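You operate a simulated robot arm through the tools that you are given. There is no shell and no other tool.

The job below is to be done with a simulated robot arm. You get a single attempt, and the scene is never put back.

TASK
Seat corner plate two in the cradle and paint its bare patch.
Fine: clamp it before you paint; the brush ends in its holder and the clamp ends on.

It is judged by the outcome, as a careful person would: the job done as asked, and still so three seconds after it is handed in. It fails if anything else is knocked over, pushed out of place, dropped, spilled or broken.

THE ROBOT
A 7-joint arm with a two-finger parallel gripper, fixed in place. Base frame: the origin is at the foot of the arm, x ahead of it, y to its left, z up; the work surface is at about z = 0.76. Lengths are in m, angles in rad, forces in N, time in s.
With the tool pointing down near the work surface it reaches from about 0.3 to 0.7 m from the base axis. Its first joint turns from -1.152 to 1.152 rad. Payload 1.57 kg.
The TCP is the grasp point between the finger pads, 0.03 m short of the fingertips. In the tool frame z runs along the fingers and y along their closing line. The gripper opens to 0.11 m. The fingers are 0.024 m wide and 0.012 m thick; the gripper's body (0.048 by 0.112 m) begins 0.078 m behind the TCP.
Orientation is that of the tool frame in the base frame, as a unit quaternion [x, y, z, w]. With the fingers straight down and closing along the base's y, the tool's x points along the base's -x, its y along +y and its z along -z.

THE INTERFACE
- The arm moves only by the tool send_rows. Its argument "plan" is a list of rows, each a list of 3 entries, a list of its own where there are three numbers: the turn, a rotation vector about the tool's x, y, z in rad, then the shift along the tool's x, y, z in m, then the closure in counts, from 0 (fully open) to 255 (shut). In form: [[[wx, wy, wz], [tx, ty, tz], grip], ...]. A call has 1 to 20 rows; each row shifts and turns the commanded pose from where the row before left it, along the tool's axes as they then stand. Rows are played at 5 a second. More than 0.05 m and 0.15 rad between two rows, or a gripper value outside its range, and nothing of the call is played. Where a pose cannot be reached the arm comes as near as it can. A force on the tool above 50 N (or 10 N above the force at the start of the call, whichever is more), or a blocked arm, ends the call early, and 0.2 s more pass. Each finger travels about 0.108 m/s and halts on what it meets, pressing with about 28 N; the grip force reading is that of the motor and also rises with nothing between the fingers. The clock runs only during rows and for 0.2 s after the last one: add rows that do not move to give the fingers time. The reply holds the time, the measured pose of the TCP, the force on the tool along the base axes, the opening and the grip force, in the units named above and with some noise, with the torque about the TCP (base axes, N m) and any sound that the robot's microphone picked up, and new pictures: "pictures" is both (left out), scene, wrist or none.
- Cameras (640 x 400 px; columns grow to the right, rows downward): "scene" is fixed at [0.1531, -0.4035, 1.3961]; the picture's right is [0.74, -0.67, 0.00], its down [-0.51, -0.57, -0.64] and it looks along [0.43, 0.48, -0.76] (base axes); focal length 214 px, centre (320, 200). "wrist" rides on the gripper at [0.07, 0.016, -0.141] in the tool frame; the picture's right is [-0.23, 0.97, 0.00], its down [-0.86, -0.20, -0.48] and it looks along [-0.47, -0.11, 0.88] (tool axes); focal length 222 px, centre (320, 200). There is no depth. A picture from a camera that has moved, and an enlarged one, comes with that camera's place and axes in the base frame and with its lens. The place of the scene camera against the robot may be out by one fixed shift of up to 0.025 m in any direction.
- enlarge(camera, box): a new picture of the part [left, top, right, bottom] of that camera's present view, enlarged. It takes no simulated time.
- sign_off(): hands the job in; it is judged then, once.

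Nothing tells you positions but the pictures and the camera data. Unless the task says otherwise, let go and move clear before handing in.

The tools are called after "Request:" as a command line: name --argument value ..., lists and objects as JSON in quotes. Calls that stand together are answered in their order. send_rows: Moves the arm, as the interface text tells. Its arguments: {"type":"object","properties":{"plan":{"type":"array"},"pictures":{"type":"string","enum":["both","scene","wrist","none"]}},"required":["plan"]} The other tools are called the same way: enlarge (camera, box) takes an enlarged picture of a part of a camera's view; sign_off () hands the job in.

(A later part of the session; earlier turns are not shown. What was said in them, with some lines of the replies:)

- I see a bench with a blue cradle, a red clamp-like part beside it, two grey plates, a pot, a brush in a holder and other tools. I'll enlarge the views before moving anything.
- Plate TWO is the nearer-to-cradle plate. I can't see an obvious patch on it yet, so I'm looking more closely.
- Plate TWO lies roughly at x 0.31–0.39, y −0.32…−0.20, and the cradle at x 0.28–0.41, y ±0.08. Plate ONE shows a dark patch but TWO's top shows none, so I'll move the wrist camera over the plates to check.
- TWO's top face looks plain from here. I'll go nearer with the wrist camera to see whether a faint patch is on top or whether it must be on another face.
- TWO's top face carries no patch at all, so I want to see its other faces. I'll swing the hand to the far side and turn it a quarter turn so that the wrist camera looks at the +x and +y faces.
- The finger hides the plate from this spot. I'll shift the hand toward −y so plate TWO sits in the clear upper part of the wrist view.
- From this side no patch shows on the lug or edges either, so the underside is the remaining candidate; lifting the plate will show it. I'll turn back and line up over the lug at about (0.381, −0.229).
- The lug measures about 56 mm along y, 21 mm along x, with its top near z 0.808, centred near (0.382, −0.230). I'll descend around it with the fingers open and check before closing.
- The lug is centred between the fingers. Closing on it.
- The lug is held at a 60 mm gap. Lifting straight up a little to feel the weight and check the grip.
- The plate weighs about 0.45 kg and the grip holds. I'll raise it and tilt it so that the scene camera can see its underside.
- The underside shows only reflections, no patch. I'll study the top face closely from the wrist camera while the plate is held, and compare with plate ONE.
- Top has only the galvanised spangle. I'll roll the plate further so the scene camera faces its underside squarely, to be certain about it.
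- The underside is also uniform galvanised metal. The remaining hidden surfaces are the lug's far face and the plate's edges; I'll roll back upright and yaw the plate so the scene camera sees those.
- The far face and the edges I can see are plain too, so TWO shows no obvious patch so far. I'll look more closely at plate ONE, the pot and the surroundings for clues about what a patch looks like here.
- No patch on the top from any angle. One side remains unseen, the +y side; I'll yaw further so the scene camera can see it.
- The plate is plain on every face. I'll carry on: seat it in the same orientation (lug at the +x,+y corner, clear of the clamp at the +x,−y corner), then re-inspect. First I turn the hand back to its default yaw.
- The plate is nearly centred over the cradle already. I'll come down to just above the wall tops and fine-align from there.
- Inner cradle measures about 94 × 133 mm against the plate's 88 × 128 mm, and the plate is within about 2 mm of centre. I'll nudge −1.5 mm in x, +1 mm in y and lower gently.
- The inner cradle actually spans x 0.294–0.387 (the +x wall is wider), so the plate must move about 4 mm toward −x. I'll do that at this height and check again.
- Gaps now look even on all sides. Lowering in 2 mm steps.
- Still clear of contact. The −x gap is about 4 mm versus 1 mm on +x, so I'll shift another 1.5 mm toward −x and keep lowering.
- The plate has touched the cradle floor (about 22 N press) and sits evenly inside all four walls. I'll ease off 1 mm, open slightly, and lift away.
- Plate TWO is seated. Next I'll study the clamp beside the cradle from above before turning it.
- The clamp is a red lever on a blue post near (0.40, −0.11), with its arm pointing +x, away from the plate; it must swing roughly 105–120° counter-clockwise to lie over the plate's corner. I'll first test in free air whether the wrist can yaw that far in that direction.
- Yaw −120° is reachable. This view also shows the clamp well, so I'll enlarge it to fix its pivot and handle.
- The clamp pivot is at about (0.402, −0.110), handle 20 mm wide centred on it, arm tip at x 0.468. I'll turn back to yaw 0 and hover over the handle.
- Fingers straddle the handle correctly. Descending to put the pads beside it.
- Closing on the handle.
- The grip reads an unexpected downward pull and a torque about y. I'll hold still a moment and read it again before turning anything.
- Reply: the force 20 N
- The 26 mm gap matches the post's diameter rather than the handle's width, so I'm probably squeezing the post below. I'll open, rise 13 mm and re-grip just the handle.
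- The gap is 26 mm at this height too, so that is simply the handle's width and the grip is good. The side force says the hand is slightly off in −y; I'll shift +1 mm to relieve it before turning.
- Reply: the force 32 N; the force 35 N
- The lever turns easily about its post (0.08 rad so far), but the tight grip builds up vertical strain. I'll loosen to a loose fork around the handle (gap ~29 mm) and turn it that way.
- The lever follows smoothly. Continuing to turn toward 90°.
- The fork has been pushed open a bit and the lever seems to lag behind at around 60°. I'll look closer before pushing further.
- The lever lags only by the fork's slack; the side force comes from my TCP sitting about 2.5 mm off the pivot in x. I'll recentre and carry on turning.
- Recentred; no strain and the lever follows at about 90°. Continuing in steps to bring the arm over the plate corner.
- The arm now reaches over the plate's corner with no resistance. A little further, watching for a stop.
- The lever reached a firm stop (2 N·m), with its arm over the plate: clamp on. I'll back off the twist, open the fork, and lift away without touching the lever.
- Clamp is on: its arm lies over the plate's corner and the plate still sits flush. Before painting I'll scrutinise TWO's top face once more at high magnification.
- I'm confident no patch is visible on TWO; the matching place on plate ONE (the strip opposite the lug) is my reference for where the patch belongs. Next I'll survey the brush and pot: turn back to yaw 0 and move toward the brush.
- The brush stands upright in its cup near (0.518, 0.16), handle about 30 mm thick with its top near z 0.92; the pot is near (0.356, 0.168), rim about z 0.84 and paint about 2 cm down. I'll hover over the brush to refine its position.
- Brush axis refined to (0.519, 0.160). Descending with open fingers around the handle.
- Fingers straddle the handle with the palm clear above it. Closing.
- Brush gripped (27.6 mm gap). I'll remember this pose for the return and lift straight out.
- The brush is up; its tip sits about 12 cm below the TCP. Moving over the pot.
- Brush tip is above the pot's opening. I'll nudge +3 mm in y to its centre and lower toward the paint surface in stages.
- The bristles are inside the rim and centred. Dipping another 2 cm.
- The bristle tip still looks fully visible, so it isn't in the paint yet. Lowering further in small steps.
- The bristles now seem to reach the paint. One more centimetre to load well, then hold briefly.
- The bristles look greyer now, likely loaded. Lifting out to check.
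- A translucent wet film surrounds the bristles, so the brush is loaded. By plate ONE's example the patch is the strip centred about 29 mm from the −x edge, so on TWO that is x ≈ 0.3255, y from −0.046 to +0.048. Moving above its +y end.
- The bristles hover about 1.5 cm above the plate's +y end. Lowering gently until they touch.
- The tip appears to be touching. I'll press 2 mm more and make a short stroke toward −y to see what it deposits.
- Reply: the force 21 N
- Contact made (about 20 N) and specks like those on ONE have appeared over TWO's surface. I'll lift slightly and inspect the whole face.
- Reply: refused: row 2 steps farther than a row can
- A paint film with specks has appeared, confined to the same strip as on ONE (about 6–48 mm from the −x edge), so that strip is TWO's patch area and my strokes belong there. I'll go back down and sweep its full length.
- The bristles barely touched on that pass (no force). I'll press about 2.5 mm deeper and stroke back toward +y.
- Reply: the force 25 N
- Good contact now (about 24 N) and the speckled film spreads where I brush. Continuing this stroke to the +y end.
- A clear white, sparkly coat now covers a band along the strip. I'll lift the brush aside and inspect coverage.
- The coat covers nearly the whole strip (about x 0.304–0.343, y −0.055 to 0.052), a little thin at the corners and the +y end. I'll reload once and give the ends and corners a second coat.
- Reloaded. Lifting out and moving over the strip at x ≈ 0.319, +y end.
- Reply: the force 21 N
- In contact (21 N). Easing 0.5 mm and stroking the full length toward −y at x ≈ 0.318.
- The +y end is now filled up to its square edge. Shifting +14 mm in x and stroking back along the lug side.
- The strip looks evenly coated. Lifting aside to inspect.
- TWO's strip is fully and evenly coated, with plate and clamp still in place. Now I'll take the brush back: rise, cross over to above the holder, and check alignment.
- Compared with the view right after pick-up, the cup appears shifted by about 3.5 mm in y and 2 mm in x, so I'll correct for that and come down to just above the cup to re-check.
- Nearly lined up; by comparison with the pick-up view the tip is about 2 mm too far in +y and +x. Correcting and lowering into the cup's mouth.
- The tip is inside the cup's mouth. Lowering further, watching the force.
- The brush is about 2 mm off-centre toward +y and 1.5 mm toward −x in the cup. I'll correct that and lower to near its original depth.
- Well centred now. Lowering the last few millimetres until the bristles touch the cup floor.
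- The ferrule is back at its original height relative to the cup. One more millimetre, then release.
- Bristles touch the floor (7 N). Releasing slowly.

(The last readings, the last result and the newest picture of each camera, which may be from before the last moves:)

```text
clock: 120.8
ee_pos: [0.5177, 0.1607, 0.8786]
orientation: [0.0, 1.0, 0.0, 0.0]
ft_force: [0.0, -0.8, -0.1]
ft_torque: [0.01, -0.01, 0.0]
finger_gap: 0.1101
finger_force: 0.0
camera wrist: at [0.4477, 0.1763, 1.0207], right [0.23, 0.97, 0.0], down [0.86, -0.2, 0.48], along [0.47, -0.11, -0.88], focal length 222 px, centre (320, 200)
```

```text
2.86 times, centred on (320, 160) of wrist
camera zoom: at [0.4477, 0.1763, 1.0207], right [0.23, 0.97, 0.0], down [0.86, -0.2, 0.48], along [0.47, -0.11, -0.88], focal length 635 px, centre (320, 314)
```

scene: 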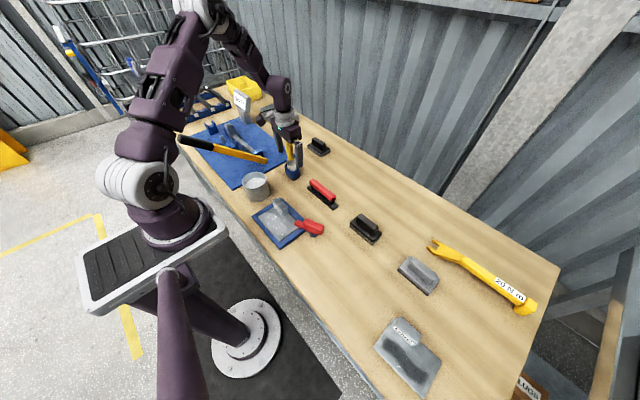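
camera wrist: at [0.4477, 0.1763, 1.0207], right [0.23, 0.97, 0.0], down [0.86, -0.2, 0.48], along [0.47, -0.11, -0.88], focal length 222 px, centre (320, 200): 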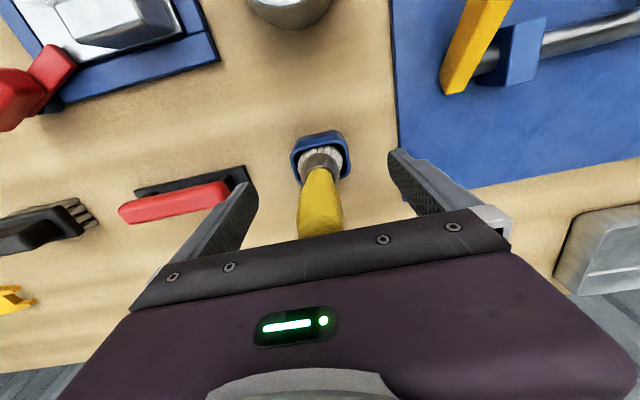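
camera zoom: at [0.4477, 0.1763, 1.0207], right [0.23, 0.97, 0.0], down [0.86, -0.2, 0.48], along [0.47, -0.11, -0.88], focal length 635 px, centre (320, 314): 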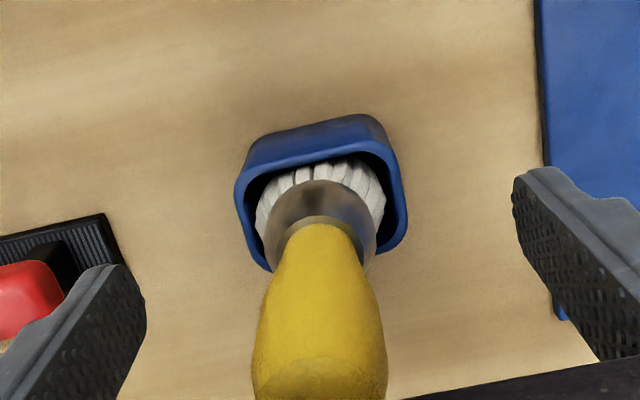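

The brush stands in its holder. Lifting straight up and clear.

Request:
send_rows --plan '[[[0, 0, 0], [0, 0, -0.02], 0], [[0, 0, 0], [0, 0, -0.04], 0], [[0, 0, 0], [0, 0, -0.045], 0], [[0, 0, 0], [0, 0, -0.045], 0], [[0, 0, 0], [0.02, -0.03, -0.03], 0], [[0, 0, 0], [0.02, -0.03, -0.03], 0], [[0, 0, 0], [0.02, -0.03, 0], 0], [[0, 0, 0], [0, 0, 0], 0]]' --pictures "both"

Request:
enlarge --camera "scene" --box '[260, 130, 320, 195]'

Request:
enlarge --camera "scene" --box '[240, 190, 340, 255]'

Request:
enlarge --camera "wrist" --box '[130, 20, 450, 220]'

```text
clock: 122.6
ee_pos: [0.455, 0.0699, 1.0867]
orientation: [0.0, 1.0, 0.0, 0.0]
ft_force: [-0.1, -0.2, 0.2]
ft_torque: [0.0, 0.0, 0.0]
finger_gap: 0.1099
finger_force: 0.1
camera wrist: at [0.3862, 0.0857, 1.2283], right [0.23, 0.97, 0.0], down [0.86, -0.2, 0.48], along [0.47, -0.11, -0.88], focal length 222 px, centre (320, 200)
```

scene: 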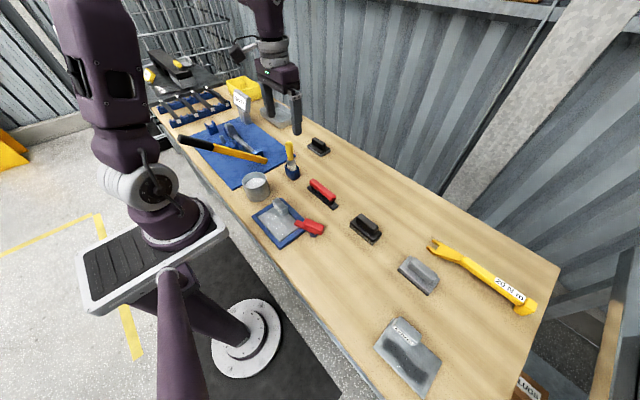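
wrist: 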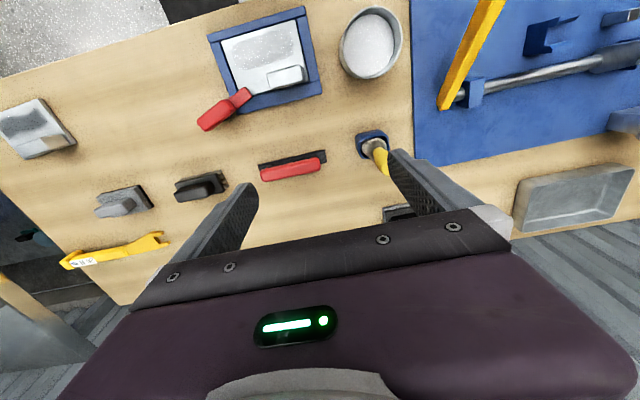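

```text
6.15 times, centred on (290, 162) of scene
camera zoom: at [0.1531, -0.4035, 1.3961], right [0.74, -0.67, 0.0], down [-0.51, -0.57, -0.64], along [0.43, 0.48, -0.76], focal length 1320 px, centre (505, 431)
```

zoom: 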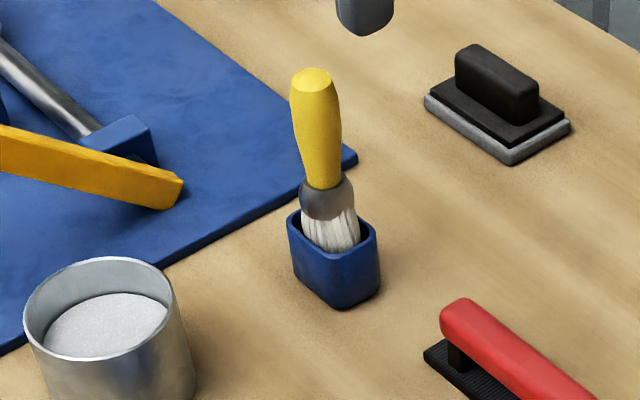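

```text
6.15 times, centred on (290, 222) of scene
camera zoom: at [0.1531, -0.4035, 1.3961], right [0.74, -0.67, 0.0], down [-0.51, -0.57, -0.64], along [0.43, 0.48, -0.76], focal length 1320 px, centre (505, 62)
```

zoom: 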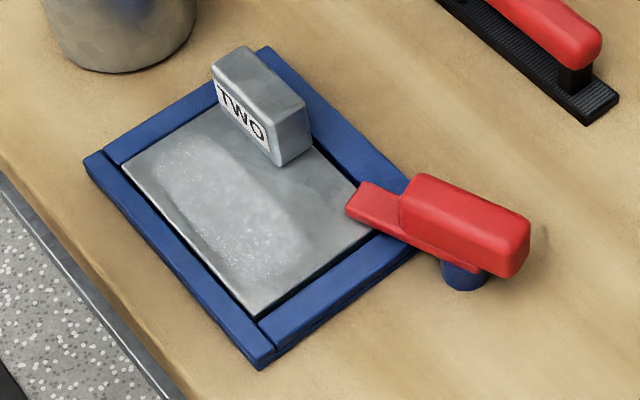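

```text
2.00 times, centred on (290, 120) of wrist
camera zoom: at [0.3862, 0.0857, 1.2283], right [0.23, 0.97, 0.0], down [0.86, -0.2, 0.48], along [0.47, -0.11, -0.88], focal length 444 px, centre (380, 360)
```

zoom: 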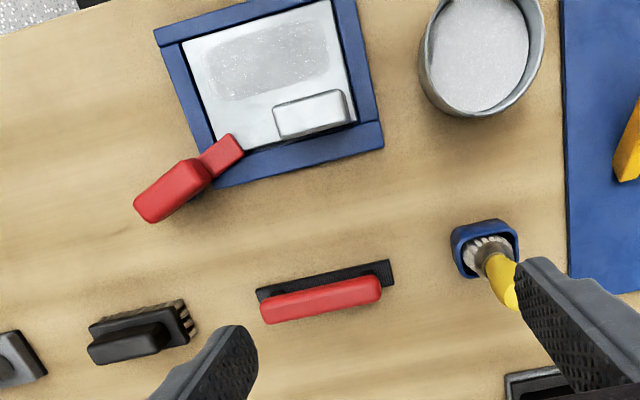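

Everything looks in order: brush upright in its holder, plate seated, clamp on. I'll take a last close look at the coat and plate from here.

Request:
enlarge --camera "wrist" --box '[190, 0, 340, 140]'

Request:
enlarge --camera "wrist" --box '[0, 80, 100, 180]'

Request:
enlarge --camera "scene" --box '[258, 203, 304, 243]'

```text
2.86 times, centred on (265, 70) of wrist
camera zoom: at [0.3862, 0.0857, 1.2283], right [0.23, 0.97, 0.0], down [0.86, -0.2, 0.48], along [0.47, -0.11, -0.88], focal length 635 px, centre (477, 571)
```

zoom: 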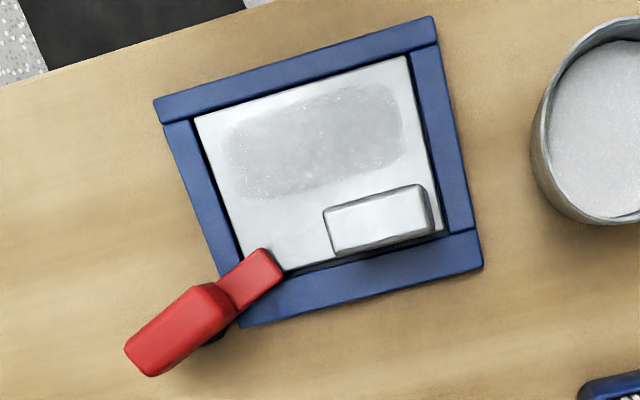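

```text
4.00 times, centred on (50, 130) of wrist
camera zoom: at [0.3862, 0.0857, 1.2283], right [0.23, 0.97, 0.0], down [0.86, -0.2, 0.48], along [0.47, -0.11, -0.88], focal length 888 px, centre (1400, 480)
```

zoom: 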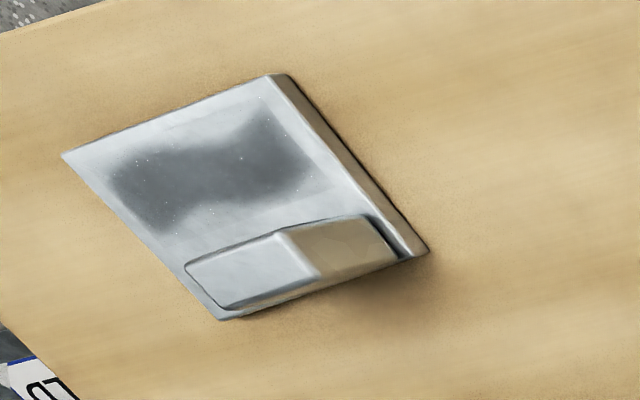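

```text
10.00 times, centred on (281, 223) of scene
camera zoom: at [0.1531, -0.4035, 1.3961], right [0.74, -0.67, 0.0], down [-0.51, -0.57, -0.64], along [0.43, 0.48, -0.76], focal length 2145 px, centre (710, -30)
```

zoom: 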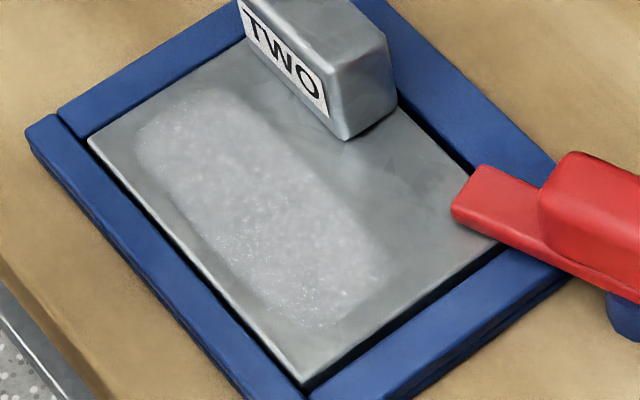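

The plate is seated, the clamp is against its stop over the plate's corner, the strip on TWO is fully coated, and the brush stands in its holder. The arm is clear and nothing else has moved, so I'm handing in.

One uncertainty: TWO never showed a visible bare patch. I painted the area matching ONE's patch, where the coat took.

Request:
sign_off

```text
The job is handed in.
```

I seated plate TWO in the cradle, clamped it, painted it and handed the job in. **I never saw a bare patch on TWO:** I checked its top, underside and edges, and all of them looked like plain galvanised metal.

- **Where I painted:** I used the strip matching the dark patch on plate ONE, on the side away from the lug. The paint took only in that strip and stopped at its edges, so I believe it is the right area. The strip looks evenly coated after two loads of paint.
- **Clamp:** I turned it on before painting, up to its stop, and its arm lies over the plate's corner. I did not confirm that the arm presses on the plate.
- **Brush:** It is back upright in its holder. It slid up a few millimetres in the gripper while painting, so I lowered it until the bristles touched the bottom of the holder.
- **Everything else:** The arm is clear with the gripper open. I saw nothing else moved, dropped or spilled.
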